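You operate a simulated robot arm through the tools that you are given. There is no shell and no other tool. Be economical: measure what you need, move in short steps, check, and stop when the job is done.

Carry out the task below with a simulated robot arm. There is one attempt and no reset: what you move stays moved.

## Task
Run the clamp down, shut the gripper's air, then lift both thin pads out into the orange bin.
Fine: no hand at the clamp while the air is on; the air stays shut; leave the thick pads; both brakes stay on.

It is judged by the outcome, as a careful person would: the job done as asked, and still so three seconds after it is handed in. It fails if anything else is knocked over, pushed out of place, dropped, spilled or broken.

## Robot
A 6-joint arm with a two-finger parallel gripper on a trunk, on a base that drives. Base frame: it is fixed to the floor where the robot stands at the start and does not move with it; the origin is under the middle of the robot, x ahead of it, y to its left, z up. Units: cm, degrees, N and s.
With the tool pointing down near the work surface it reaches from about 32 to 70 cm from the robot's upright axis, wherever it stands. Its first joint turns from -166.0 to 166.0 degrees. Places, roughly: air lever of the gripper [40, 20, 70]; arm brake lever [40, -20, 90]; clamp [70, 0, 120]; clamp button [50, 0, 100]; inside of the orange bin [110, -80, 70]; rail brake lever [40, -30, 90]; shoe on the balance side [100, 10, 120]; shoe on the brake side [100, -20, 120]; thick pad (6x11x8 cm) [30, 260, 80]. Payload 4.1 kg.
The tool frame sits at the grasp point between the pads (the TCP): z along the fingers, y along the line on which they close. The tips reach 2.3 cm beyond it. The gripper opens to 9.4 cm. The fingers are 3.8 cm wide and 1 cm thick; the gripper's body (5.4 by 9.6 cm) begins 3.9 cm behind the TCP.
Orientation is that of the tool frame in the base frame, as a unit quaternion [x, y, z, w]. With the fingers straight down and closing along the base's y, the tool's x points along the base's -x, its y along +y and its z along -z.

## Interface
- The arm moves only by the tool arm_command. Its argument "steps" is a list of rows, each a list of 3 entries, a list of its own where there are three numbers: the shift along the base's x, y, z in cm, then the turn, a rotation vector about the base's x, y, z in degrees, then the finger opening in cm, from 0 to 9.4. In form: [[[dx, dy, dz], [ax, ay, az], jaw], ...]. A call has 1 to 10 rows; each row shifts and turns the commanded pose from where the row before left it. A row lasts 0.2 s, in which the tool goes at most 5 cm and 8.6 degrees; a call with a longer step from one row to the next is refused whole, and so is a gripper value outside its range. A pose out of reach is approached as far as the arm can. The call stops where the force on the tool passes 90 N (or 10 N more than at its start, if that is more) or the arm is blocked; 0.2 s more then pass. The fingers move at their own pace (about 4.5 cm/s each) and stop on an object; they squeeze with about 22 N. The grip force told is the motor's: it shows also when the fingers shut on nothing. Time passes only in rows, and 0.2 s behind the last, so rows that do not move let the fingers close. The reply holds the time, the measured pose of the TCP, the force on the tool along the base axes, the opening and the grip force, in the units named above and with some noise, with the torque about the TCP (base axes, N m) and any sound that the robot's microphone picked up.
- Cameras (640 x 400 px; columns grow to the right, rows downward): "scene" is now at [2.18, 13.87, 145.67]; the picture's right is [-0.34, -0.94, 0.00], its down [-0.56, 0.20, -0.81] and it looks along [0.76, -0.27, -0.59] (base axes); focal length 234 px, centre (320, 200). "wrist" rides on the gripper at [8.6, 1.6, -7.4] in the tool frame; the picture's right is [-0.18, 0.98, 0.00], its down [-0.58, -0.11, -0.81] and it looks along [-0.79, -0.15, 0.59] (tool axes); focal length 243 px, centre (320, 200). There is no depth. A picture from a camera that has moved, and an enlarged one, comes with that camera's place and axes in the base frame and with its lens. The place of the scene camera against the robot may be out by one fixed shift of up to 1.8 cm in any direction.
- snapshot(camera): a new picture of that camera. The clock stands still meanwhile.
- lift_body(by): slides the trunk up (or, below 0, down) by that many cm; the arm and the scene camera ride with it, the base frame stays. It gives what a move gives, with no picture.
- steer(legs): drives the robot by 1 to 6 legs, each [ahead, turn to the left] in cm and degrees, along the robot's own axes; the way and the turn of a leg run together, so that a leg with both is an arc; at most 150 cm and 180 degrees a leg. The arm and the cameras ride along, it lands a little off, and it stops where it bumps. It gives what a move gives.
- pan_tilt(pan, tilt): turns the head with the scene camera to pan (to the left, within 155 degrees either way) and tilt (down, from -29 to 69), counted from straight ahead of the robot. It gives what a move gives.
- enlarge(camera, box): a new picture of the part [left, top, right, bottom] of that camera's present view, enlarged. The clock stands still meanwhile.
- sign_off(): hands the job in; it is judged then, once.

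Work in short steps. Places have to be worked out from the pictures, the camera data and where the tool is seen: move nearer, look again, correct. Check each grasp and each placing, and mend what went wrong. You have 120 turns and 90 pictures in all, those below and enlarged ones among them. Open the gripper and draw the arm clear of the work before you hand the job in, unless the task says otherwise; then end with one line.

The tools are called after ">>>" by a JSON object that holds its "method" and its "body". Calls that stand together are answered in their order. arm_command: Moves the arm, as the interface text tells. Its arguments: {"type":"object","properties":{"steps":{"type":"array","items":{"type":"array"}}},"required":["steps"]} The other tools are called the same way: lift_body (by) slides the trunk up or down; steer (legs) drives the base; pan_tilt (pan, tilt) turns the head that bears the scene camera; snapshot (camera) takes a picture; enlarge (camera, box) takes an enlarged picture of a part of a camera's view; sign_off () hands the job in.

At the start:

```text
time_s: 0.0
tcp_pos: [37.61, -5.67, 100.03]
orientation: [0.0, 1.0, -0.001, -0.001]
contact_force: [-0.2, -0.5, 0.2]
wrist_torque: [0.03, 0.0, -0.01]
grip_width: 9.4
finger_force: 0.1
trunk travel left (down, up): [-42.5, 16.5]
robot x, y, heading: [-0.24, 0.28, -0.1]
head pan, tilt: [-19.6, 36.4]
```

scene: 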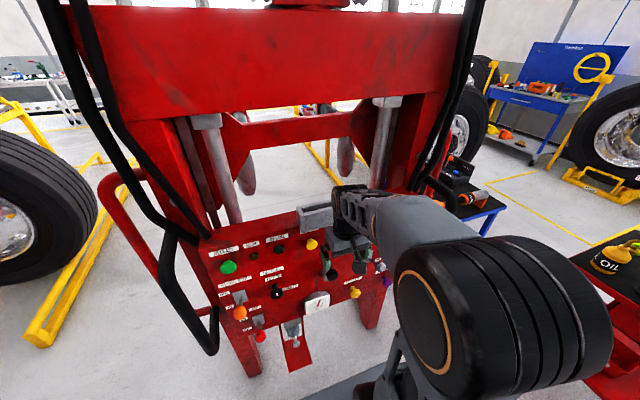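
wrist: 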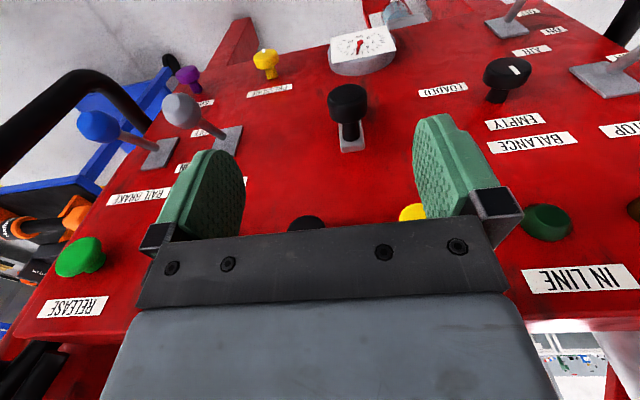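

I'll first look closely at the panel and around the rig to read the labels and find the pads and bin.

>>> {"method": "enlarge", "body": {"camera": "scene", "box": [190, 200, 410, 370]}}

>>> {"method": "enlarge", "body": {"camera": "wrist", "box": [0, 0, 640, 400]}}

>>> {"method": "pan_tilt", "body": {"pan": 0, "tilt": 10}}

>>> {"method": "snapshot", "body": {"camera": "scene"}}

```text
2.35 times, centred on (300, 285) of scene
camera zoom: at [2.18, 13.87, 145.67], right [-0.34, -0.94, 0.0], down [-0.56, 0.2, -0.81], along [0.76, -0.27, -0.59], focal length 550 px, centre (367, 0)
```

zoom: 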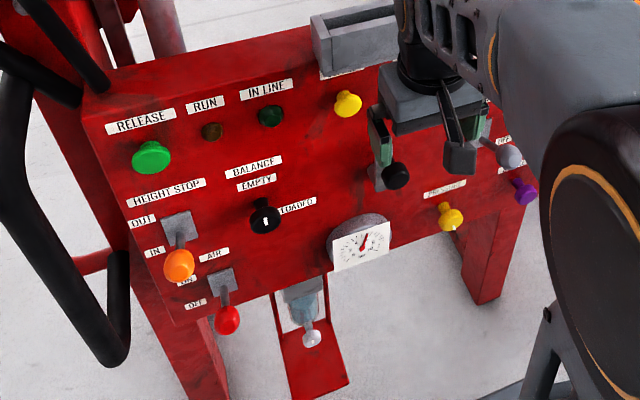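

```text
1.00 times, centred on (320, 200) of wrist (not enlarged: the box is as wide or as high as the picture)
camera zoom: at [28.91, -4.03, 107.57], right [0.18, 0.98, 0.0], down [0.58, -0.11, 0.81], along [0.79, -0.15, -0.59], focal length 243 px, centre (320, 200)
```

zoom: 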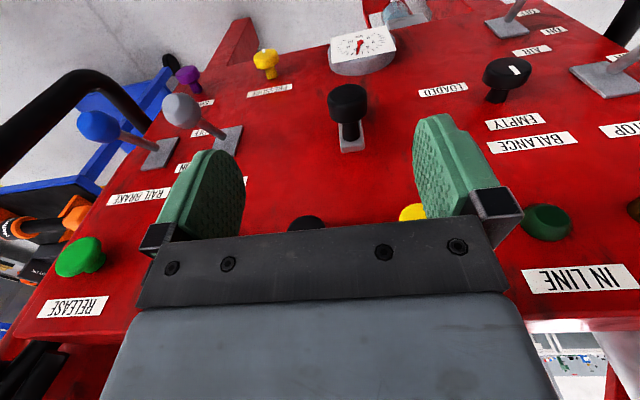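

```text
time_s: 0.9
tcp_pos: [37.62, -5.82, 99.99]
orientation: [0.0, 1.0, 0.0, 0.0]
contact_force: [0.1, -0.5, 0.4]
wrist_torque: [0.01, 0.02, 0.0]
grip_width: 9.41
finger_force: 0.1
trunk travel left (down, up): [-42.5, 16.5]
robot x, y, heading: [-0.06, -0.18, -0.0]
head pan, tilt: [0.0, 10.0]
```

```text
85 pictures are left
camera scene: at [3.26, 16.8, 149.88], right [0.0, -1.0, 0.0], down [-0.17, 0.0, -0.98], along [0.98, 0.0, -0.17], focal length 234 px, centre (320, 200)
```

scene: 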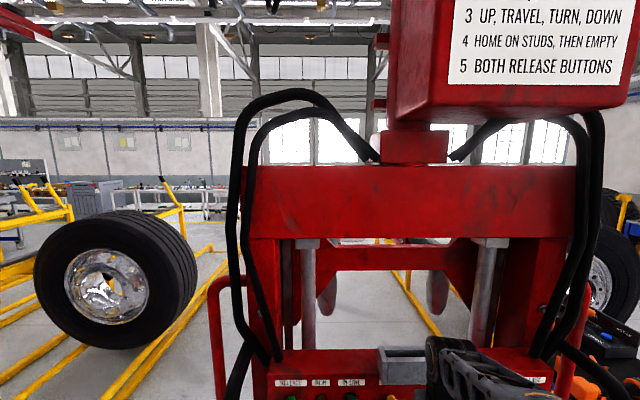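

There's an instruction sheet above; I'll read it and look higher and to the sides.

>>> {"method": "pan_tilt", "body": {"pan": -20, "tilt": -15}}

>>> {"method": "snapshot", "body": {"camera": "scene"}}

>>> {"method": "pan_tilt", "body": {"pan": -45, "tilt": 25}}

>>> {"method": "snapshot", "body": {"camera": "scene"}}

>>> {"method": "pan_tilt", "body": {"pan": 90, "tilt": 20}}

>>> {"method": "snapshot", "body": {"camera": "scene"}}

```text
time_s: 1.8
tcp_pos: [37.57, -5.82, 99.96]
orientation: [0.0, 1.0, 0.0, -0.001]
contact_force: [-1.1, -0.6, 0.0]
wrist_torque: [0.06, -0.04, 0.01]
grip_width: 9.42
finger_force: 0.1
trunk travel left (down, up): [-42.5, 16.5]
robot x, y, heading: [0.15, 0.03, -0.0]
head pan, tilt: [-20.0, -15.0]
```

```text
84 pictures are left
camera scene: at [1.52, 14.06, 153.73], right [-0.34, -0.94, 0.0], down [0.24, -0.09, -0.97], along [0.91, -0.33, 0.26], focal length 234 px, centre (320, 200)
```

scene: 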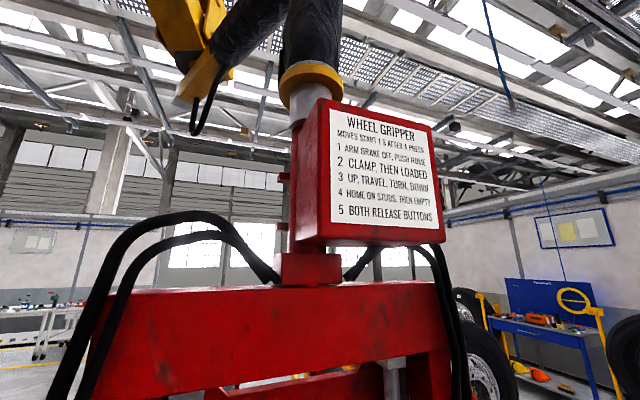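

```text
time_s: 2.9
tcp_pos: [37.56, -5.63, 99.99]
orientation: [0.0, 1.0, 0.0, 0.0]
contact_force: [1.1, -0.7, -0.2]
wrist_torque: [-0.01, 0.01, 0.03]
grip_width: 9.41
finger_force: 0.1
trunk travel left (down, up): [-42.5, 16.5]
robot x, y, heading: [-0.26, -0.06, 0.1]
head pan, tilt: [-45.0, 25.0]
```

```text
83 pictures are left
camera scene: at [0.48, 10.29, 147.46], right [-0.71, -0.71, 0.0], down [-0.3, 0.3, -0.91], along [0.64, -0.64, -0.42], focal length 234 px, centre (320, 200)
```

scene: 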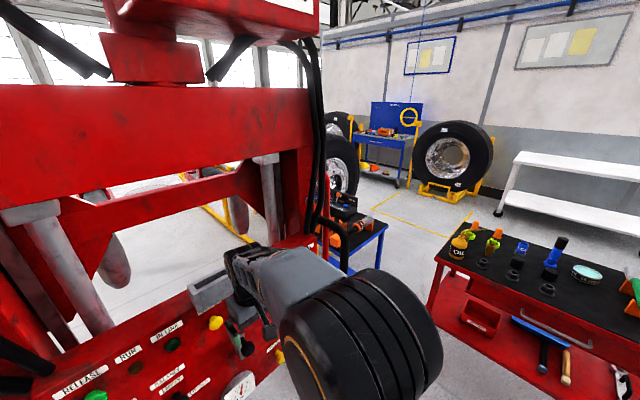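

```text
time_s: 5.0
tcp_pos: [37.62, -5.76, 99.95]
orientation: [0.0, 1.0, 0.0, 0.0]
contact_force: [0.3, -0.7, 0.5]
wrist_torque: [0.0, 0.02, 0.0]
grip_width: 9.4
finger_force: 0.0
trunk travel left (down, up): [-42.5, 16.5]
robot x, y, heading: [-0.13, 0.33, 0.3]
head pan, tilt: [90.0, 20.0]
```

```text
82 pictures are left
camera scene: at [-6.04, 26.12, 148.26], right [1.0, 0.0, 0.0], down [0.0, -0.34, -0.94], along [0.0, 0.94, -0.34], focal length 234 px, centre (320, 200)
```

scene: 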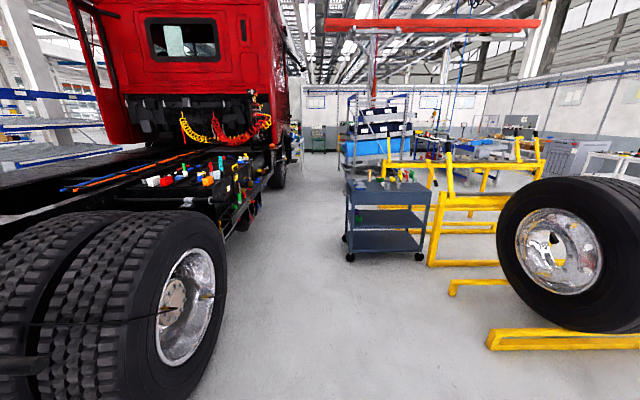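

The sheet reads "moves start 1 s after a press ... clamp, then loaded ... both release buttons". The arm blocks part of the panel, so I raise it straight up and look.

>>> {"method": "arm_command", "body": {"steps": [[[0, 0, 4], [0, 0, 0], 9.4], [[0, 0, 4], [0, 0, 0], 9.4], [[0, 0, 4], [0, 0, 0], 9.4], [[0, 0, 4], [0, 0, 0], 9.4], [[0, -4, 4], [0, 0, 0], 9.4], [[0, -4, 2], [0, 0, 0], 9.4], [[0, -4, 0], [0, 0, 0], 9.4], [[0, -4, 0], [0, 0, 0], 9.4]]}}

>>> {"method": "pan_tilt", "body": {"pan": -10, "tilt": 45}}

>>> {"method": "snapshot", "body": {"camera": "scene"}}

>>> {"method": "snapshot", "body": {"camera": "wrist"}}

```text
refused: row 5 steps farther than a row can; nothing moved
```

```text
time_s: 6.8
tcp_pos: [37.5, -5.87, 100.02]
orientation: [0.0, 1.0, 0.0, -0.001]
contact_force: [0.3, 0.4, -0.6]
wrist_torque: [0.0, 0.01, -0.01]
grip_width: 9.41
finger_force: 0.0
trunk travel left (down, up): [-42.5, 16.5]
robot x, y, heading: [-0.11, -0.14, -0.1]
head pan, tilt: [-10.0, 45.0]
```

```text
81 pictures are left
camera scene: at [1.97, 15.4, 144.4], right [-0.17, -0.98, 0.0], down [-0.7, 0.12, -0.71], along [0.7, -0.12, -0.71], focal length 234 px, centre (320, 200)
```

scene: 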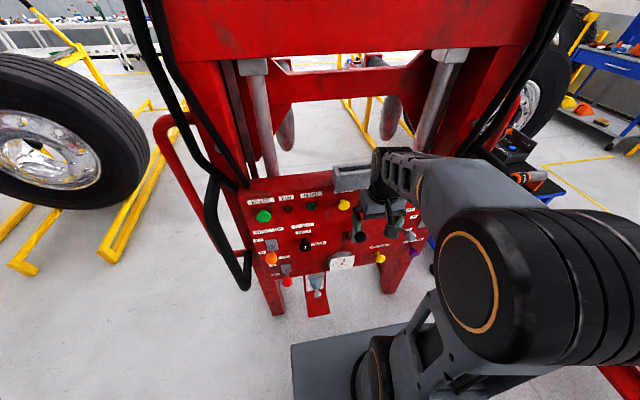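

```text
80 pictures are left
camera wrist: at [28.91, -4.03, 107.57], right [0.18, 0.98, 0.0], down [0.58, -0.11, 0.81], along [0.79, -0.15, -0.59], focal length 243 px, centre (320, 200)
```

wrist: 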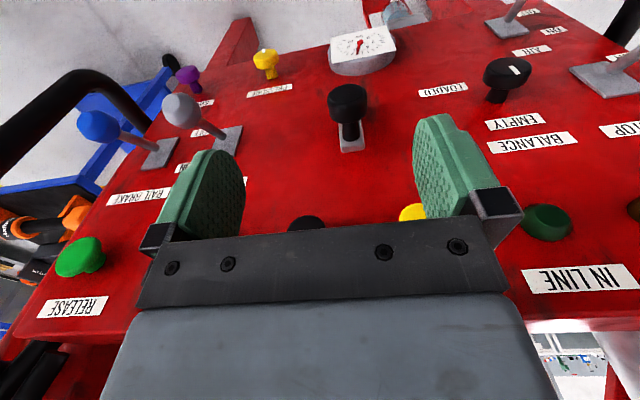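

Retry the raise with smaller combined steps, ending off to the right.

>>> {"method": "arm_command", "body": {"steps": [[[0, 0, 4], [0, 0, 0], 9.4], [[0, 0, 4], [0, 0, 0], 9.4], [[0, 0, 4], [0, 0, 0], 9.4], [[0, -3, 3], [0, 0, 0], 9.4], [[0, -3, 3], [0, 0, 0], 9.4], [[0, -4, 2], [0, 0, 0], 9.4], [[0, -4, 0], [0, 0, 0], 9.4], [[0, -4, 0], [0, 0, 0], 9.4]]}}

>>> {"method": "pan_tilt", "body": {"pan": -15, "tilt": 40}}

>>> {"method": "enlarge", "body": {"camera": "scene", "box": [160, 150, 480, 350]}}

>>> {"method": "snapshot", "body": {"camera": "wrist"}}

```text
time_s: 8.6
tcp_pos: [37.66, -23.66, 119.81]
orientation: [0.0, 1.0, 0.0, -0.001]
contact_force: [0.0, 0.9, -0.4]
wrist_torque: [0.02, 0.01, 0.02]
grip_width: 9.43
finger_force: 0.0
trunk travel left (down, up): [-42.5, 16.5]
robot x, y, heading: [-0.33, -0.37, -0.0]
head pan, tilt: [-10.0, 45.0]
```

```text
time_s: 9.3
tcp_pos: [37.6, -23.5, 119.71]
orientation: [0.001, 1.0, 0.0, 0.0]
contact_force: [-0.1, -0.3, -0.2]
wrist_torque: [0.03, -0.01, 0.03]
grip_width: 9.41
finger_force: 0.1
trunk travel left (down, up): [-42.5, 16.5]
robot x, y, heading: [-0.08, -0.06, 0.2]
head pan, tilt: [-15.0, 40.0]
```

```text
2.00 times, centred on (320, 250) of scene
camera zoom: at [2.17, 14.6, 145.12], right [-0.26, -0.97, 0.0], down [-0.62, 0.17, -0.77], along [0.74, -0.2, -0.64], focal length 467 px, centre (320, 100)
```

zoom: 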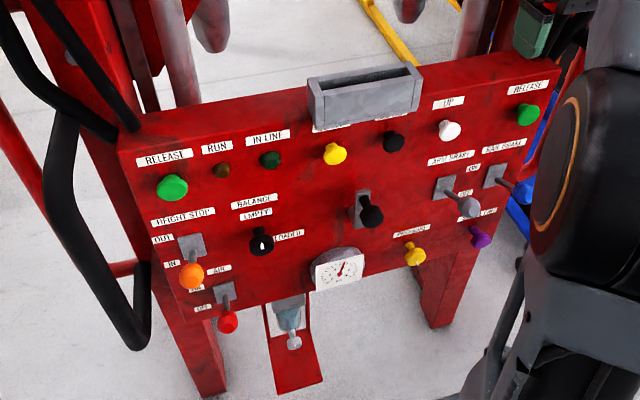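

```text
78 pictures are left
camera wrist: at [28.96, -21.83, 127.35], right [0.18, 0.98, 0.0], down [0.58, -0.11, 0.81], along [0.79, -0.15, -0.59], focal length 243 px, centre (320, 200)
```

wrist: 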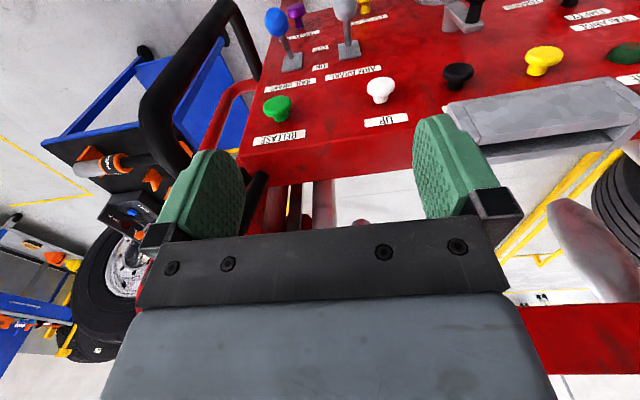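

The yellow button near [50,0,93] is in line with the stated clamp button, but its label is hidden behind the tray lip. I raise the arm and lower the trunk to see the panel head-on.

>>> {"method": "arm_command", "body": {"steps": [[[0, -2, 4], [0, 0, 0], 9.4], [[0, -2, 4], [0, 0, 0], 9.4], [[0, -2, 4], [0, 0, 0], 9.4], [[0, -2, 4], [0, 0, 0], 9.4], [[0, -2, 4], [0, 0, 0], 9.4], [[0, -2, 4], [0, 0, 0], 9.4]]}}

>>> {"method": "lift_body", "body": {"by": -25}}

>>> {"method": "pan_tilt", "body": {"pan": -10, "tilt": 28}}

>>> {"method": "snapshot", "body": {"camera": "scene"}}

```text
time_s: 10.7
tcp_pos: [32.91, -30.83, 128.52]
orientation: [0.0, 1.0, -0.001, 0.001]
contact_force: [0.1, -0.6, -0.3]
wrist_torque: [-0.02, 0.01, 0.02]
grip_width: 9.4
finger_force: 0.0
out of reach, approached as far as the arm can: row 3, 4, 5, 6
trunk travel left (down, up): [-42.5, 16.5]
robot x, y, heading: [0.16, -0.12, 0.2]
head pan, tilt: [-15.0, 40.0]
```

```text
time_s: 13.2
tcp_pos: [33.06, -30.97, 103.56]
orientation: [0.0, 1.0, 0.0, 0.0]
contact_force: [-0.4, -0.6, 0.5]
wrist_torque: [0.02, -0.01, -0.01]
grip_width: 9.4
finger_force: 0.1
trunk travel left (down, up): [-17.5, 41.5]
robot x, y, heading: [0.16, 0.16, 0.1]
head pan, tilt: [-15.0, 40.0]
```

```text
time_s: 14.0
tcp_pos: [32.99, -30.92, 103.51]
orientation: [0.001, 1.0, -0.001, 0.001]
contact_force: [-0.3, -0.1, 0.1]
wrist_torque: [-0.03, -0.01, -0.03]
grip_width: 9.42
finger_force: 0.0
trunk travel left (down, up): [-17.5, 41.5]
robot x, y, heading: [-0.03, -0.32, 0.0]
head pan, tilt: [-10.0, 28.0]
```

```text
77 pictures are left
camera scene: at [2.94, 15.21, 121.97], right [-0.17, -0.98, 0.0], down [-0.46, 0.08, -0.88], along [0.87, -0.15, -0.47], focal length 234 px, centre (320, 200)
```

scene: 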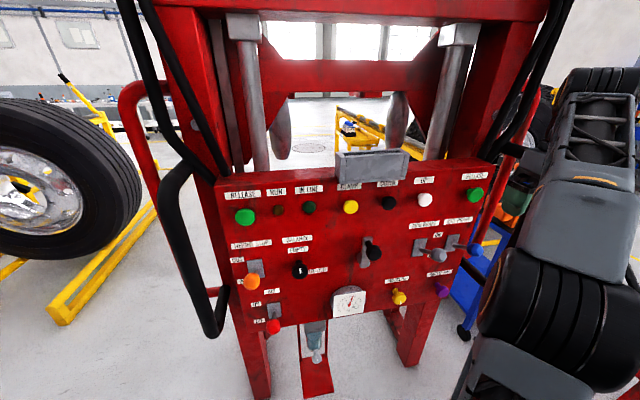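

>>> {"method": "enlarge", "body": {"camera": "scene", "box": [220, 140, 500, 260]}}

>>> {"method": "enlarge", "body": {"camera": "scene", "box": [225, 220, 485, 370]}}

>>> {"method": "enlarge", "body": {"camera": "scene", "box": [200, 0, 500, 185]}}

```text
2.29 times, centred on (360, 200) of scene
camera zoom: at [2.94, 15.21, 121.97], right [-0.17, -0.98, 0.0], down [-0.46, 0.08, -0.88], along [0.87, -0.15, -0.47], focal length 534 px, centre (229, 200)
```

zoom: 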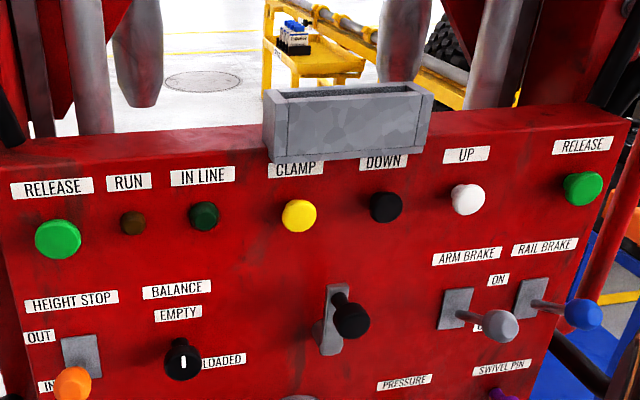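

```text
2.46 times, centred on (355, 295) of scene
camera zoom: at [2.94, 15.21, 121.97], right [-0.17, -0.98, 0.0], down [-0.46, 0.08, -0.88], along [0.87, -0.15, -0.47], focal length 575 px, centre (234, -34)
```

zoom: 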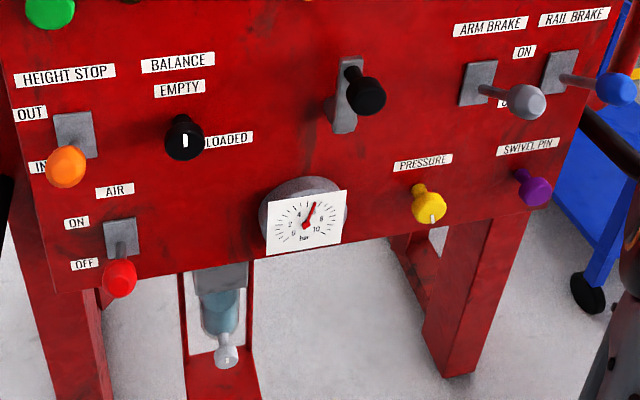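

```text
2.13 times, centred on (350, 92) of scene
camera zoom: at [2.94, 15.21, 121.97], right [-0.17, -0.98, 0.0], down [-0.46, 0.08, -0.88], along [0.87, -0.15, -0.47], focal length 498 px, centre (256, 429)
```

zoom: 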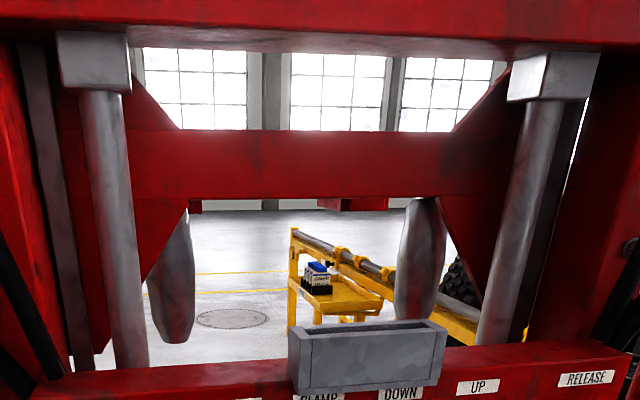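

The labels read CLAMP (yellow), DOWN, UP, and both brakes; the gauge stands near 6 bar. By triangulation CLAMP is near [47, 0.5, 95.7] and the panel is almost vertical, so I'll lift the trunk and turn the closed tool to point ahead at y≈0.

>>> {"method": "lift_body", "body": {"by": 12}}

>>> {"method": "arm_command", "body": {"steps": [[[0, 4, -1], [0, 0, 0], 0], [[0, 4, -1], [0, 0, 0], 0], [[0, 4, -1], [0, 0, 0], 0], [[0, 4, -1], [0, 0, 0], 0], [[0, 4, -1], [0, 0, 0], 0], [[0, 4, -1], [0, 0, 0], 0], [[0, 4, -1], [0, 0, 0], 0], [[0, 3.5, -1], [0, 0, 0], 0]]}}

>>> {"method": "arm_command", "body": {"steps": [[[0, 0, 0], [0, -8, 0], 0], [[0, 0, 0], [0, -8, 0], 0], [[0, 0, 0], [0, -8, 0], 0], [[0, 0, 0], [0, -8, 0], 0], [[0, 0, 0], [0, -8, 0], 0], [[0, 0, 0], [0, -8, 0], 0], [[0, 0, 0], [0, -8, 0], 0], [[0, 0, 0], [0, -8, 0], 0], [[0, 0, 0], [0, -8, 0], 0]]}}

>>> {"method": "snapshot", "body": {"camera": "scene"}}

>>> {"method": "snapshot", "body": {"camera": "wrist"}}

```text
time_s: 15.5
tcp_pos: [32.91, -30.97, 115.55]
orientation: [0.0, 1.0, -0.001, 0.001]
contact_force: [-0.2, -0.3, -1.1]
wrist_torque: [-0.04, 0.04, -0.03]
grip_width: 9.4
finger_force: 0.1
trunk travel left (down, up): [-29.5, 29.5]
robot x, y, heading: [-0.02, 0.18, 0.2]
head pan, tilt: [-10.0, 28.0]
```

```text
time_s: 17.3
tcp_pos: [33.11, 0.65, 107.54]
orientation: [0.001, 1.0, -0.001, 0.001]
contact_force: [0.3, 1.0, 0.2]
wrist_torque: [0.02, 0.01, -0.03]
grip_width: 0.02
finger_force: 22.1
trunk travel left (down, up): [-29.5, 29.5]
robot x, y, heading: [0.14, -0.26, -0.1]
head pan, tilt: [-10.0, 28.0]
```

```text
time_s: 18.6
tcp_pos: [36.52, 0.54, 102.85]
orientation: [0.003, 0.962, -0.005, 0.274]
contact_force: [-0.4, 0.6, 0.4]
wrist_torque: [-0.01, 0.01, 0.02]
grip_width: 0.0
finger_force: 21.7
trunk travel left (down, up): [-29.5, 29.5]
robot x, y, heading: [0.22, 0.05, 0.2]
head pan, tilt: [-10.0, 28.0]
stopped in row 6: the arm was blocked; the commanded pose is now the measured one
```

```text
73 pictures are left
camera scene: at [2.92, 15.21, 134.27], right [-0.17, -0.98, 0.0], down [-0.46, 0.08, -0.88], along [0.87, -0.15, -0.47], focal length 234 px, centre (320, 200)
```

scene: 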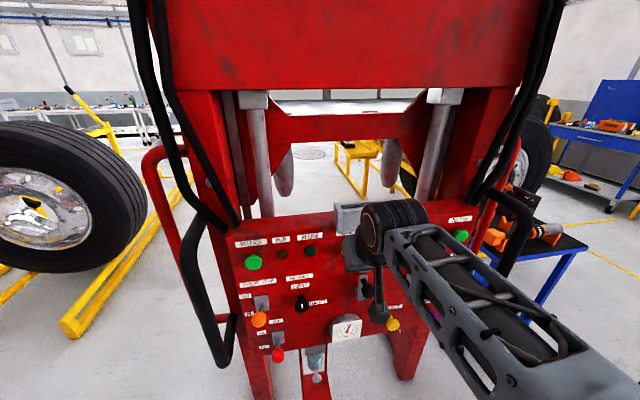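

```text
72 pictures are left
camera wrist: at [25.25, 2.35, 104.77], right [0.17, 0.98, 0.09], down [0.07, -0.1, 0.99], along [0.98, -0.16, -0.08], focal length 243 px, centre (320, 200)
```

wrist: 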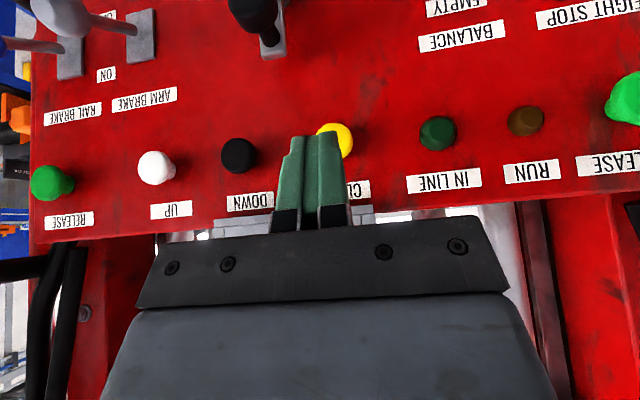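

The arm folds up too close in to tilt further (no contact force). The yellow button works out to about [47.5, 0.6, 97]; I back the base 20 cm so the arm has room to point ahead.

>>> {"method": "steer", "body": {"legs": [[-20, 0]]}}

>>> {"method": "arm_command", "body": {"steps": [[[3, 0, 0], [0, 0, 0], 0], [[3, 0, 0], [0, 0, 0], 0], [[3, 0, 0], [0, -8, 0], 0], [[3, 0, 0], [0, -8, 0], 0], [[0, 0, 0], [0, -8, 0], 0], [[0, 0, 0], [0, -8, 0], 0], [[0, 0, 0], [0, -8, 0], 0]]}}

```text
time_s: 20.1
tcp_pos: [16.78, 0.47, 102.54]
orientation: [0.003, 0.962, -0.007, 0.274]
contact_force: [0.4, -0.1, 0.5]
wrist_torque: [-0.02, 0.03, -0.01]
grip_width: 0.01
finger_force: 22.1
trunk travel left (down, up): [-29.5, 29.5]
robot x, y, heading: [-19.84, -0.02, -0.1]
head pan, tilt: [-10.0, 28.0]
```

```text
time_s: 21.8
tcp_pos: [28.86, 0.88, 102.37]
orientation: [-0.003, 0.834, 0.007, 0.552]
contact_force: [0.9, -1.1, -0.1]
wrist_torque: [0.02, 0.01, -0.04]
grip_width: 0.02
finger_force: 22.2
out of reach, approached as far as the arm can: row 7
trunk travel left (down, up): [-29.5, 29.5]
robot x, y, heading: [-19.68, 0.12, -0.4]
head pan, tilt: [-10.0, 28.0]
```

Tilt is now about 67°. I move ahead and down to just short of the button, then look.

>>> {"method": "arm_command", "body": {"steps": [[[3, 0, -1.2], [0, 0, 0], 0], [[3, 0, -1.2], [0, 0, 0], 0], [[3, 0, -1.2], [0, 0, 0], 0], [[2.5, 0, -1.2], [0, 0, 0], 0]]}}

>>> {"method": "snapshot", "body": {"camera": "wrist"}}

>>> {"method": "enlarge", "body": {"camera": "scene", "box": [220, 120, 500, 320]}}

```text
time_s: 22.8
tcp_pos: [37.01, 1.57, 98.87]
orientation: [0.003, 0.834, 0.006, 0.552]
contact_force: [-0.1, 0.6, 0.6]
wrist_torque: [-0.02, 0.02, 0.0]
grip_width: 0.0
finger_force: 21.8
out of reach, approached as far as the arm can: row 1, 2, 3, 4
trunk travel left (down, up): [-29.5, 29.5]
robot x, y, heading: [-19.71, 0.08, 0.3]
head pan, tilt: [-10.0, 28.0]
```

```text
71 pictures are left
camera wrist: at [26.78, 3.31, 93.96], right [0.07, 0.98, 0.18], down [-0.51, -0.12, 0.85], along [0.86, -0.15, 0.49], focal length 243 px, centre (320, 200)
```

wrist: 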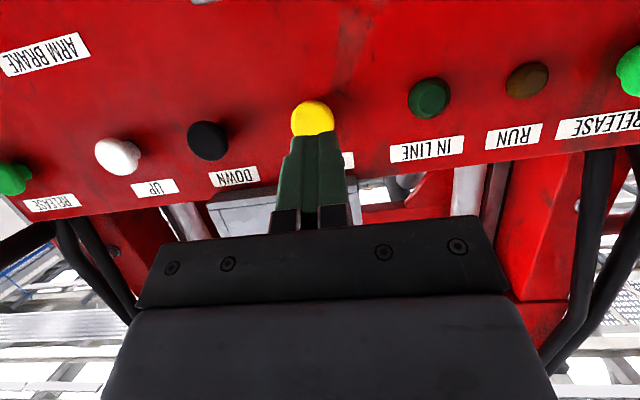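

```text
2.00 times, centred on (360, 220) of scene
camera zoom: at [-16.79, 15.25, 133.97], right [-0.17, -0.98, 0.0], down [-0.46, 0.08, -0.88], along [0.87, -0.15, -0.47], focal length 467 px, centre (240, 160)
```

zoom: 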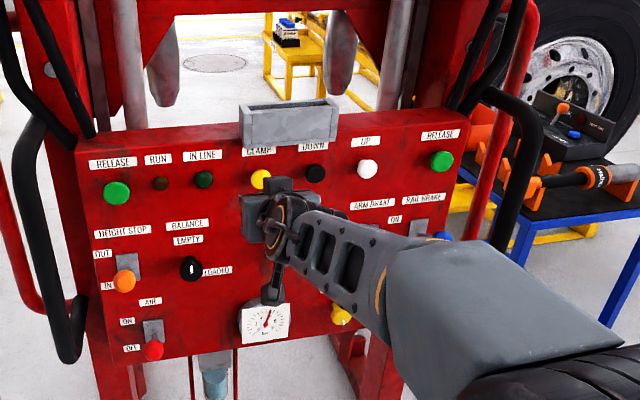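

Ray crossing from the last two wrist views puts the yellow button at [46.6, 0.65, 97.8]; the tip is at about [39.1, 1.6, 98]. I drive 4 cm ahead and centre in y before pressing.

>>> {"method": "steer", "body": {"legs": [[4, 0]]}}

>>> {"method": "arm_command", "body": {"steps": [[[0, -0.5, 0], [0, 4, 0], 0], [[0, -0.4, 0], [0, 4, 0], 0], [[0, 0, 0], [0, 0, 0], 0]]}}

```text
time_s: 23.6
tcp_pos: [41.06, 1.6, 98.79]
orientation: [-0.002, 0.834, 0.005, 0.551]
contact_force: [0.3, -0.1, -0.5]
wrist_torque: [-0.01, 0.0, -0.02]
grip_width: 0.0
finger_force: 22.0
trunk travel left (down, up): [-29.5, 29.5]
robot x, y, heading: [-15.82, -0.21, -0.1]
head pan, tilt: [-10.0, 28.0]
```

```text
time_s: 24.4
tcp_pos: [41.11, 1.35, 98.77]
orientation: [0.004, 0.839, -0.005, 0.544]
contact_force: [-0.4, -0.8, 0.6]
wrist_torque: [-0.01, 0.0, -0.04]
grip_width: 0.0
finger_force: 21.8
out of reach, approached as far as the arm can: row 1, 2
trunk travel left (down, up): [-29.5, 29.5]
robot x, y, heading: [-15.72, -0.01, -0.1]
head pan, tilt: [-10.0, 28.0]
```

Now press ahead in small steps.

>>> {"method": "arm_command", "body": {"steps": [[[1, -0.3, 0], [0, 3, 0], 0], [[1, -0.3, 0], [0, 0, 0], 0], [[1, 0, 0], [0, 0, 0], 0], [[0.5, 0, 0], [0, 0, 0], 0], [[0.5, 0, 0], [0, 0, 0], 0]]}}

>>> {"method": "snapshot", "body": {"camera": "wrist"}}

```text
time_s: 25.6
tcp_pos: [41.98, 0.7, 98.52]
orientation: [0.005, 0.851, -0.007, 0.524]
contact_force: [0.2, 0.4, 0.7]
wrist_torque: [-0.02, 0.0, 0.01]
grip_width: 0.0
finger_force: 21.9
out of reach, approached as far as the arm can: row 1, 2, 3, 4
trunk travel left (down, up): [-29.5, 29.5]
robot x, y, heading: [-15.56, 0.08, -0.1]
head pan, tilt: [-10.0, 28.0]
```

```text
69 pictures are left
camera wrist: at [31.46, 2.61, 94.37], right [0.1, 0.98, 0.16], down [-0.46, -0.1, 0.88], along [0.88, -0.16, 0.44], focal length 243 px, centre (320, 200)
```

wrist: 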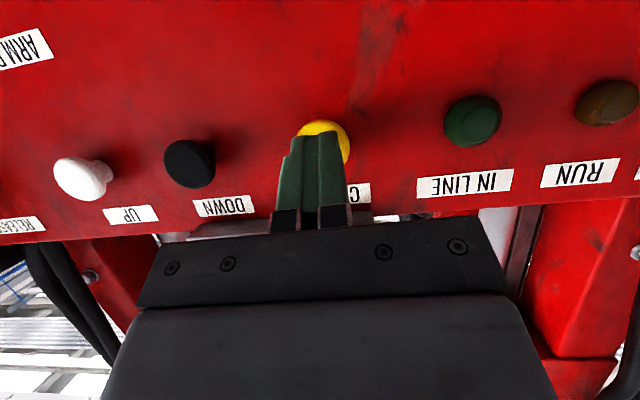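

Aligned; the tip is about 2.5 cm short. I go on with slight untilt to gain reach.

>>> {"method": "arm_command", "body": {"steps": [[[0.5, 0, 0], [0, 4, 0], 0], [[0.5, 0, 0], [0, 4, 0], 0], [[0.5, 0, 0], [0, 0, 0], 0], [[0.5, 0, 0], [0, 0, 0], 0], [[0.5, 0, 0], [0, 0, 0], 0], [[0.5, 0, 0], [0, 0, 0], 0]]}}

```text
time_s: 27.0
tcp_pos: [43.92, 0.5, 98.74]
orientation: [0.01, 0.875, -0.015, 0.484]
contact_force: [-75.4, 0.9, -5.3]
wrist_torque: [0.28, -0.08, 0.15]
grip_width: 0.0
finger_force: 22.3
out of reach, approached as far as the arm can: row 1
trunk travel left (down, up): [-29.5, 29.5]
robot x, y, heading: [-16.35, 0.15, 0.1]
head pan, tilt: [-10.0, 28.0]
heard: click
```

A click at 75 N: the button went in. I draw back at once and watch the clamp.

>>> {"method": "arm_command", "body": {"steps": [[[-3, 0, 0], [0, 0, 0], 0], [[-3, 0, 0], [0, 0, 0], 0], [[-3, 0, 0], [0, 0, 0], 0], [[0, 0, 0], [0, 0, 0], 0]]}}

>>> {"method": "snapshot", "body": {"camera": "scene"}}

>>> {"method": "arm_command", "body": {"steps": [[[0, 0, 0], [0, 0, 0], 0], [[0, 0, 0], [0, 0, 0], 0], [[0, 0, 0], [0, 0, 0], 0], [[0, 0, 0], [0, 0, 0], 0], [[0, 0, 0], [0, 0, 0], 0], [[0, 0, 0], [0, 0, 0], 0], [[0, 0, 0], [0, 0, 0], 0], [[0, 0, 0], [0, 0, 0], 0], [[0, 0, 0], [0, 0, 0], 0], [[0, 0, 0], [0, 0, 0], 0]]}}

>>> {"method": "snapshot", "body": {"camera": "scene"}}

```text
time_s: 28.0
tcp_pos: [35.63, 0.49, 98.6]
orientation: [0.009, 0.874, -0.013, 0.486]
contact_force: [0.8, 0.0, 0.0]
wrist_torque: [-0.03, 0.0, 0.03]
grip_width: 0.02
finger_force: 21.7
trunk travel left (down, up): [-29.5, 29.5]
robot x, y, heading: [-15.87, 0.36, 0.1]
head pan, tilt: [-10.0, 28.0]
```

```text
68 pictures are left
camera scene: at [-12.79, 15.22, 133.98], right [-0.17, -0.98, 0.0], down [-0.46, 0.08, -0.88], along [0.87, -0.15, -0.47], focal length 234 px, centre (320, 200)
```

scene: 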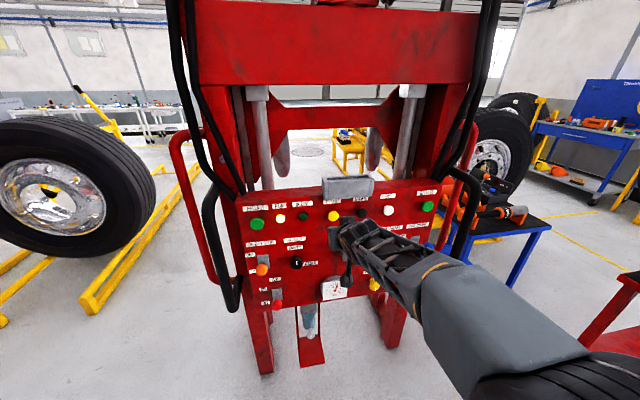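

```text
time_s: 30.2
tcp_pos: [35.72, 0.39, 98.66]
orientation: [0.009, 0.874, -0.014, 0.486]
contact_force: [0.3, 0.1, 0.2]
wrist_torque: [-0.07, 0.0, 0.02]
grip_width: 0.01
finger_force: 22.0
trunk travel left (down, up): [-29.5, 29.5]
robot x, y, heading: [-16.36, 0.01, -0.1]
head pan, tilt: [-10.0, 28.0]
```

```text
67 pictures are left
camera scene: at [-12.77, 15.22, 133.98], right [-0.17, -0.98, 0.0], down [-0.46, 0.08, -0.88], along [0.87, -0.15, -0.47], focal length 234 px, centre (320, 200)
```

scene: 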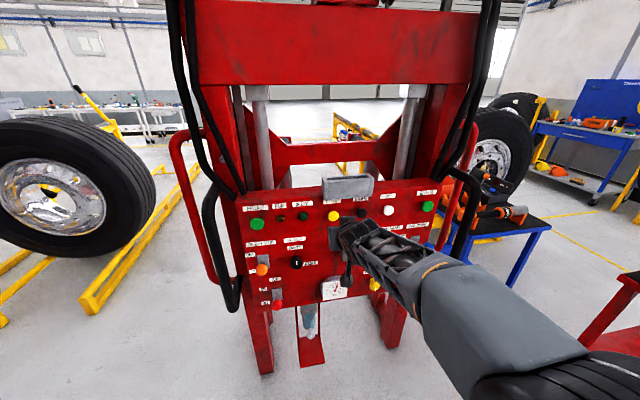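

The RUN lamp lit, the crossbeam came down, and the lamp is out again: clamp done. Now I look at the air lever closely.

>>> {"method": "enlarge", "body": {"camera": "scene", "box": [220, 180, 380, 320]}}

```text
2.86 times, centred on (300, 250) of scene
camera zoom: at [-12.77, 15.22, 133.98], right [-0.17, -0.98, 0.0], down [-0.46, 0.08, -0.88], along [0.87, -0.15, -0.47], focal length 667 px, centre (377, 57)
```

zoom: 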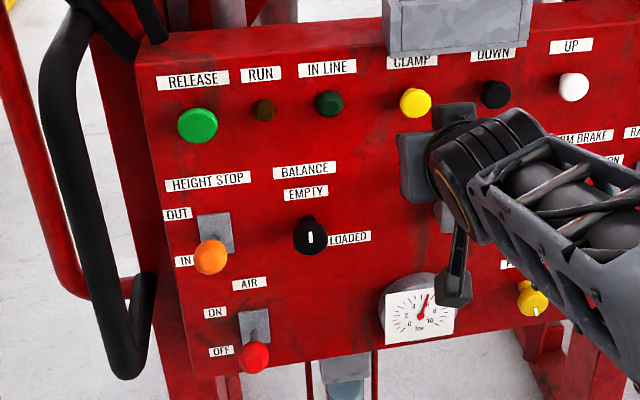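

The knob sits slightly above the plate's middle, at about [40, 20, 69.7] after correcting the scene camera (it read the button ~2 cm low), so the air is on and the knob must go down. I move left and back, then lower the trunk.

>>> {"method": "arm_command", "body": {"steps": [[[-2, 4, 0], [0, 0, 0], 0], [[-2, 4, 0], [0, 0, 0], 0], [[-1, 4, 0], [0, 0, 0], 0], [[-1, 4, 0], [0, 0, 0], 0], [[0, 4, 0], [0, 0, 0], 0]]}}

>>> {"method": "lift_body", "body": {"by": -22}}

>>> {"method": "snapshot", "body": {"camera": "wrist"}}

>>> {"method": "snapshot", "body": {"camera": "scene"}}

```text
time_s: 31.4
tcp_pos: [29.73, 20.4, 98.57]
orientation: [0.01, 0.874, -0.014, 0.486]
contact_force: [0.5, -0.4, -0.4]
wrist_torque: [0.01, 0.0, -0.05]
grip_width: 0.01
finger_force: 21.7
trunk travel left (down, up): [-29.5, 29.5]
robot x, y, heading: [-15.63, 0.26, 0.1]
head pan, tilt: [-10.0, 28.0]
```

```text
time_s: 33.8
tcp_pos: [29.8, 20.29, 76.51]
orientation: [0.008, 0.874, -0.013, 0.486]
contact_force: [-0.6, 1.3, -0.1]
wrist_torque: [0.0, -0.03, 0.0]
grip_width: 0.02
finger_force: 22.3
trunk travel left (down, up): [-7.5, 51.5]
robot x, y, heading: [-16.18, 0.2, -0.3]
head pan, tilt: [-10.0, 28.0]
```

```text
65 pictures are left
camera wrist: at [18.94, 22.29, 73.28], right [0.13, 0.98, 0.14], down [-0.38, -0.08, 0.92], along [0.92, -0.17, 0.36], focal length 243 px, centre (320, 200)
```

wrist: 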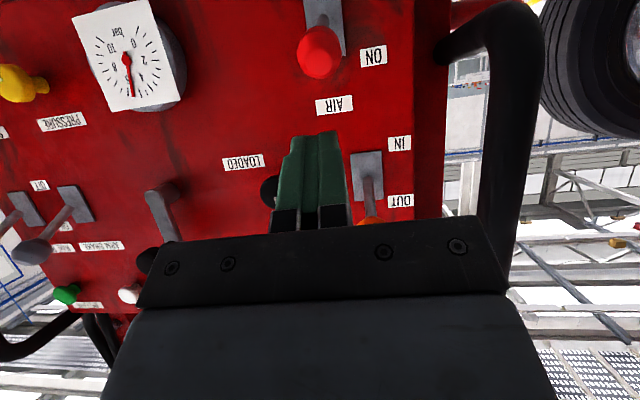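

```text
64 pictures are left
camera scene: at [-12.78, 15.23, 111.98], right [-0.17, -0.98, 0.0], down [-0.46, 0.08, -0.88], along [0.87, -0.15, -0.47], focal length 234 px, centre (320, 200)
```

scene: 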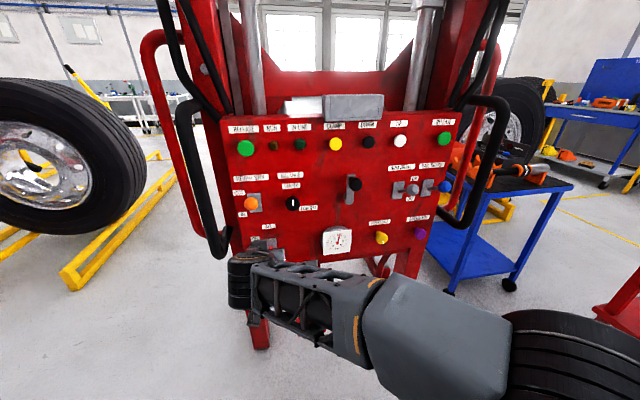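

The wrist view confirms the red knob at [40, 20, 69.7], on the ON side; OFF is about 7 cm lower. I go over the knob with the fingertips and check.

>>> {"method": "arm_command", "body": {"steps": [[[3, 0, 0], [0, 0, 0], 0], [[3, 0, 0], [0, 0, 0], 0], [[2, -0.2, 0], [0, 0, 0], 0], [[1.4, 0, 0], [0, 0, 0], 0]]}}

>>> {"method": "snapshot", "body": {"camera": "wrist"}}

```text
time_s: 34.8
tcp_pos: [39.42, 20.28, 76.64]
orientation: [0.009, 0.874, -0.014, 0.485]
contact_force: [-0.1, 0.2, 0.3]
wrist_torque: [-0.02, 0.0, -0.01]
grip_width: 0.0
finger_force: 22.2
trunk travel left (down, up): [-7.5, 51.5]
robot x, y, heading: [-15.75, -0.05, -0.0]
head pan, tilt: [-10.0, 28.0]
```

```text
63 pictures are left
camera wrist: at [28.47, 22.12, 73.28], right [0.12, 0.98, 0.14], down [-0.38, -0.08, 0.92], along [0.92, -0.17, 0.36], focal length 243 px, centre (320, 200)
```

wrist: 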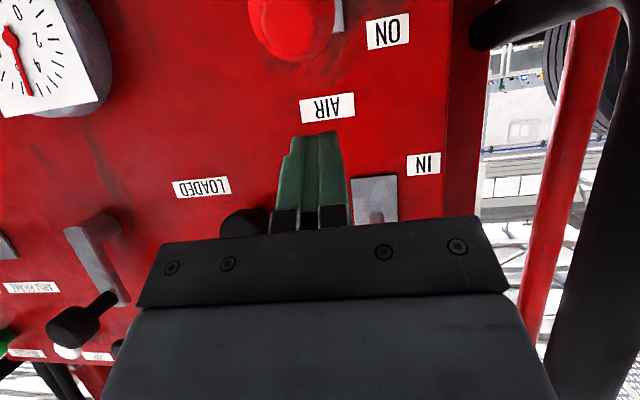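

Knob refined to [40.8, 19.9, 69.5]. I push straight down.

>>> {"method": "arm_command", "body": {"steps": [[[0.3, -0.3, -1.5], [0, 0, 0], 0], [[0, 0, -1.5], [0, 0, 0], 0], [[0, 0, -1.5], [0, 0, 0], 0], [[0, 0, -1.5], [0, 0, 0], 0], [[0, 0, -1.5], [0, 0, 0], 0], [[0, 0, -1.5], [0, 0, 0], 0], [[0, 0, -1], [0, 0, 0], 0]]}}

>>> {"method": "snapshot", "body": {"camera": "wrist"}}

```text
time_s: 36.4
tcp_pos: [39.5, 19.86, 66.84]
orientation: [0.009, 0.873, -0.013, 0.488]
contact_force: [1.9, -0.3, 14.8]
wrist_torque: [-0.04, -0.17, -0.05]
grip_width: 0.0
finger_force: 22.4
trunk travel left (down, up): [-7.5, 51.5]
robot x, y, heading: [-15.55, 0.15, -0.2]
head pan, tilt: [-10.0, 28.0]
```

```text
62 pictures are left
camera wrist: at [28.75, 21.86, 63.47], right [0.13, 0.98, 0.14], down [-0.39, -0.09, 0.92], along [0.91, -0.17, 0.37], focal length 243 px, centre (320, 200)
```

wrist: 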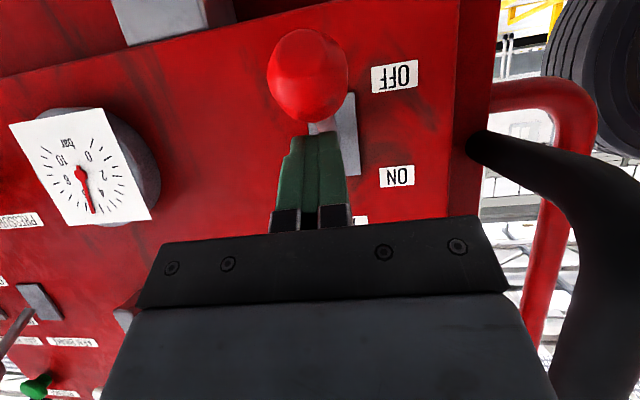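

The knob is down by OFF, but the gauge still reads about 6 — pushing a bit further, then retreating to check.

>>> {"method": "arm_command", "body": {"steps": [[[0, 0, -1], [0, 0, 0], 0], [[0, 0, -0.7], [0, 0, 0], 0], [[0, 0, 0], [0, 0, 0], 0]]}}

>>> {"method": "arm_command", "body": {"steps": [[[0, 0, 2], [0, 0, 0], 0], [[0, 0, 3], [0, 0, 0], 0], [[-3, 0, 0], [0, 0, 0], 0], [[-3, 0, 0], [0, 0, 0], 0], [[-3, 0, 0], [0, 0, 0], 0]]}}

>>> {"method": "snapshot", "body": {"camera": "wrist"}}

```text
time_s: 37.2
tcp_pos: [39.49, 19.87, 66.89]
orientation: [0.014, 0.865, -0.008, 0.501]
contact_force: [-4.2, -4.5, 82.3]
wrist_torque: [-0.05, -0.79, 0.02]
grip_width: 0.0
finger_force: 21.9
trunk travel left (down, up): [-7.5, 51.5]
robot x, y, heading: [-15.61, 0.1, 0.1]
head pan, tilt: [-10.0, 28.0]
```

```text
time_s: 38.4
tcp_pos: [30.37, 19.85, 69.86]
orientation: [0.01, 0.874, -0.014, 0.485]
contact_force: [0.1, 0.3, -0.1]
wrist_torque: [0.03, 0.03, -0.02]
grip_width: 0.02
finger_force: 21.8
trunk travel left (down, up): [-7.5, 51.5]
robot x, y, heading: [-15.96, -0.02, -0.1]
head pan, tilt: [-10.0, 28.0]
```

```text
61 pictures are left
camera wrist: at [19.55, 21.75, 66.53], right [0.13, 0.98, 0.14], down [-0.38, -0.08, 0.92], along [0.92, -0.17, 0.36], focal length 243 px, centre (320, 200)
```

wrist: 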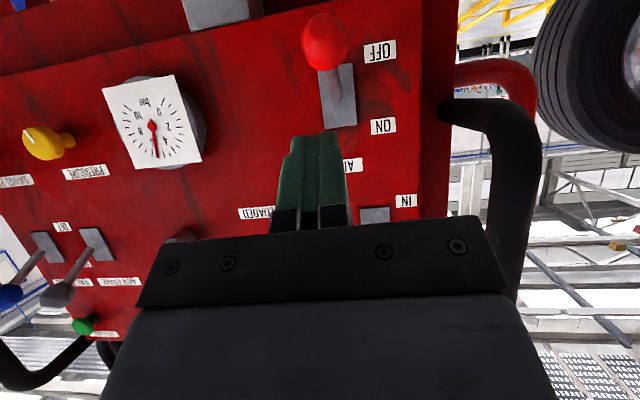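

The lever is hard against its OFF stop. Next I back off, raise the trunk, and look at where the pads and bin are.

>>> {"method": "steer", "body": {"legs": [[-25, 0]]}}

>>> {"method": "lift_body", "body": {"by": 35}}

>>> {"method": "pan_tilt", "body": {"pan": -25, "tilt": 25}}

>>> {"method": "snapshot", "body": {"camera": "scene"}}

>>> {"method": "enlarge", "body": {"camera": "scene", "box": [200, 80, 520, 280]}}

```text
time_s: 40.2
tcp_pos: [5.17, 19.67, 69.92]
orientation: [0.009, 0.874, -0.013, 0.486]
contact_force: [0.5, -0.1, -0.3]
wrist_torque: [0.0, 0.0, 0.01]
grip_width: 0.0
finger_force: 21.7
trunk travel left (down, up): [-7.5, 51.5]
robot x, y, heading: [-41.26, 0.5, -0.4]
head pan, tilt: [-10.0, 28.0]
```

```text
time_s: 43.6
tcp_pos: [5.17, 19.74, 104.87]
orientation: [0.01, 0.874, -0.014, 0.485]
contact_force: [0.3, -0.2, 0.4]
wrist_torque: [0.0, 0.02, 0.0]
grip_width: 0.0
finger_force: 21.9
trunk travel left (down, up): [-42.5, 16.5]
robot x, y, heading: [-41.18, 0.56, -0.3]
head pan, tilt: [-10.0, 28.0]
```

```text
time_s: 44.4
tcp_pos: [5.16, 19.63, 104.94]
orientation: [0.01, 0.874, -0.014, 0.485]
contact_force: [0.2, -0.1, 0.4]
wrist_torque: [-0.03, -0.01, 0.02]
grip_width: 0.0
finger_force: 22.0
trunk travel left (down, up): [-42.5, 16.5]
robot x, y, heading: [-40.94, -0.04, -0.1]
head pan, tilt: [-25.0, 25.0]
```

```text
60 pictures are left
camera scene: at [-38.74, 12.98, 147.45], right [-0.43, -0.91, 0.0], down [-0.38, 0.18, -0.91], along [0.82, -0.39, -0.42], focal length 234 px, centre (320, 200)
```

scene: 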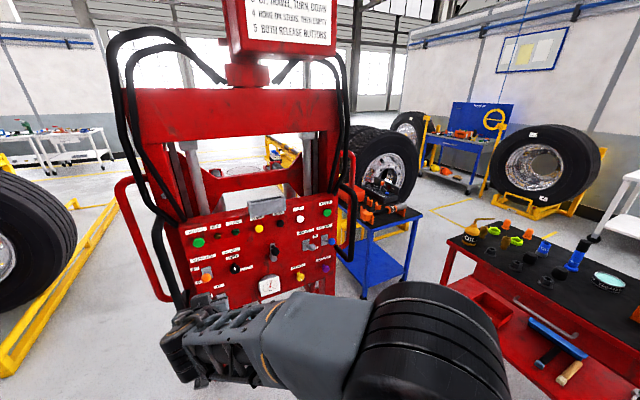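

```text
2.00 times, centred on (360, 180) of scene
camera zoom: at [-38.74, 12.98, 147.45], right [-0.43, -0.91, 0.0], down [-0.38, 0.18, -0.91], along [0.82, -0.39, -0.42], focal length 467 px, centre (240, 240)
```

zoom: 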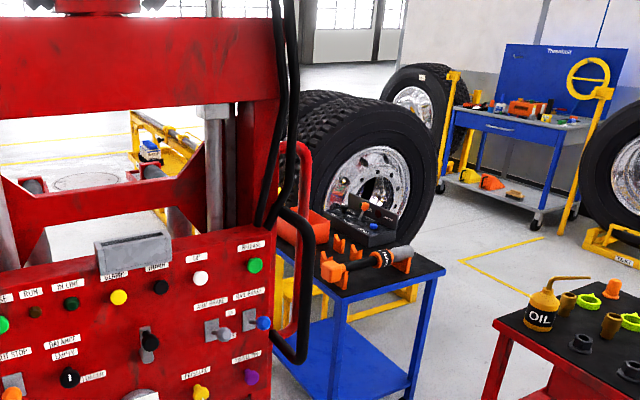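

The orange bin sits on the far end of the blue cart. I need the rear of the rig; first I look left for a route.

>>> {"method": "pan_tilt", "body": {"pan": 30, "tilt": 25}}

>>> {"method": "snapshot", "body": {"camera": "scene"}}

>>> {"method": "pan_tilt", "body": {"pan": -60, "tilt": 25}}

>>> {"method": "snapshot", "body": {"camera": "scene"}}

```text
time_s: 45.6
tcp_pos: [5.12, 19.65, 104.87]
orientation: [0.011, 0.874, -0.015, 0.486]
contact_force: [-0.7, 0.3, -0.3]
wrist_torque: [0.02, 0.01, -0.03]
grip_width: 0.0
finger_force: 22.0
trunk travel left (down, up): [-42.5, 16.5]
robot x, y, heading: [-40.93, -0.09, -0.3]
head pan, tilt: [30.0, 25.0]
```

```text
58 pictures are left
camera scene: at [-39.08, 21.47, 147.45], right [0.5, -0.87, 0.0], down [-0.37, -0.21, -0.91], along [0.79, 0.45, -0.42], focal length 234 px, centre (320, 200)
```

scene: 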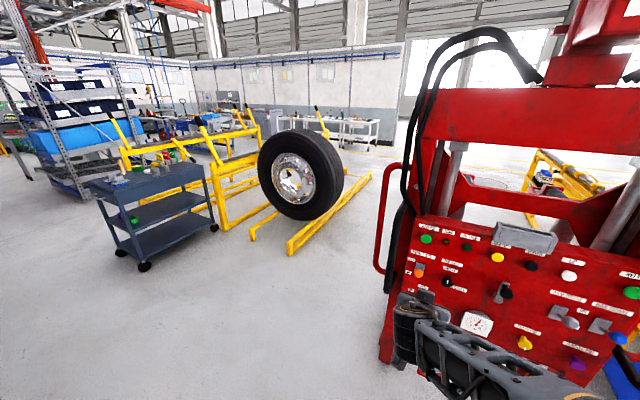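

```text
time_s: 47.3
tcp_pos: [5.16, 19.79, 104.84]
orientation: [0.009, 0.874, -0.013, 0.485]
contact_force: [0.0, -0.5, 0.4]
wrist_torque: [-0.01, 0.0, 0.0]
grip_width: 0.0
finger_force: 22.0
trunk travel left (down, up): [-42.5, 16.5]
robot x, y, heading: [-41.3, -0.03, 0.0]
head pan, tilt: [-60.0, 25.0]
```

```text
57 pictures are left
camera scene: at [-42.49, 8.9, 147.46], right [-0.87, -0.5, 0.0], down [-0.21, 0.37, -0.91], along [0.45, -0.79, -0.42], focal length 234 px, centre (320, 200)
```

scene: 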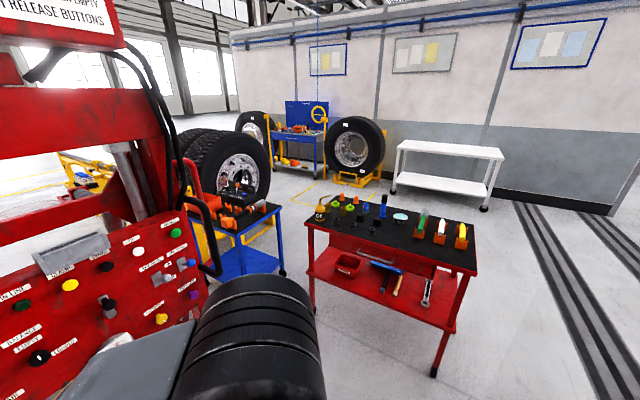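

The left side is open (rails only from y≈143). I drive round the left to about [100, 100] and face the rig's rear side.

>>> {"method": "steer", "body": {"legs": [[0, 61], [114, 0], [0, -61], [86, 0]]}}

>>> {"method": "pan_tilt", "body": {"pan": -90, "tilt": 20}}

>>> {"method": "snapshot", "body": {"camera": "scene"}}

```text
time_s: 62.7
tcp_pos: [148.71, 116.19, 104.95]
orientation: [0.026, 0.873, -0.023, 0.486]
contact_force: [0.4, 0.2, 0.1]
wrist_torque: [0.0, 0.01, -0.01]
grip_width: 0.02
finger_force: 22.5
trunk travel left (down, up): [-42.5, 16.5]
robot x, y, heading: [101.86, 98.11, -2.6]
head pan, tilt: [-60.0, 25.0]
```

```text
time_s: 63.7
tcp_pos: [148.61, 116.22, 104.94]
orientation: [0.026, 0.874, -0.022, 0.485]
contact_force: [0.6, -0.4, 0.2]
wrist_torque: [0.03, -0.01, 0.05]
grip_width: 0.0
finger_force: 21.8
trunk travel left (down, up): [-42.5, 16.5]
robot x, y, heading: [101.81, 98.0, -2.3]
head pan, tilt: [-90.0, 20.0]
```

```text
56 pictures are left
camera scene: at [96.06, 106.0, 148.26], right [-1.0, 0.04, 0.0], down [0.01, 0.34, -0.94], along [-0.04, -0.94, -0.34], focal length 234 px, centre (320, 200)
```

scene: 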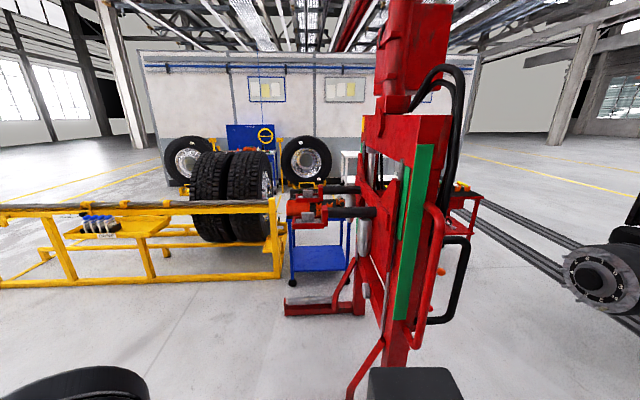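

>>> {"method": "enlarge", "body": {"camera": "scene", "box": [270, 150, 470, 275]}}

```text
3.20 times, centred on (370, 212) of scene
camera zoom: at [96.06, 106.0, 148.26], right [-1.0, 0.04, 0.0], down [0.01, 0.34, -0.94], along [-0.04, -0.94, -0.34], focal length 748 px, centre (160, 160)
```

zoom: 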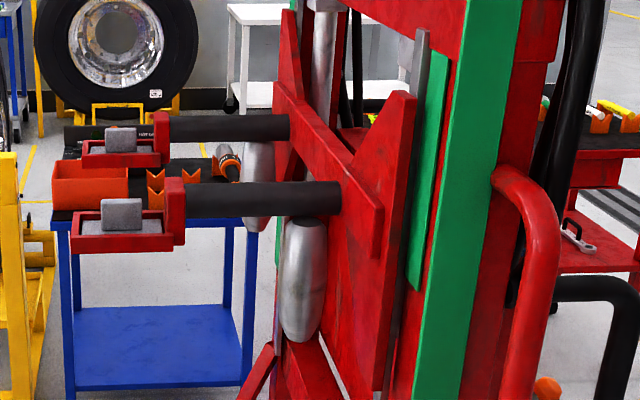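

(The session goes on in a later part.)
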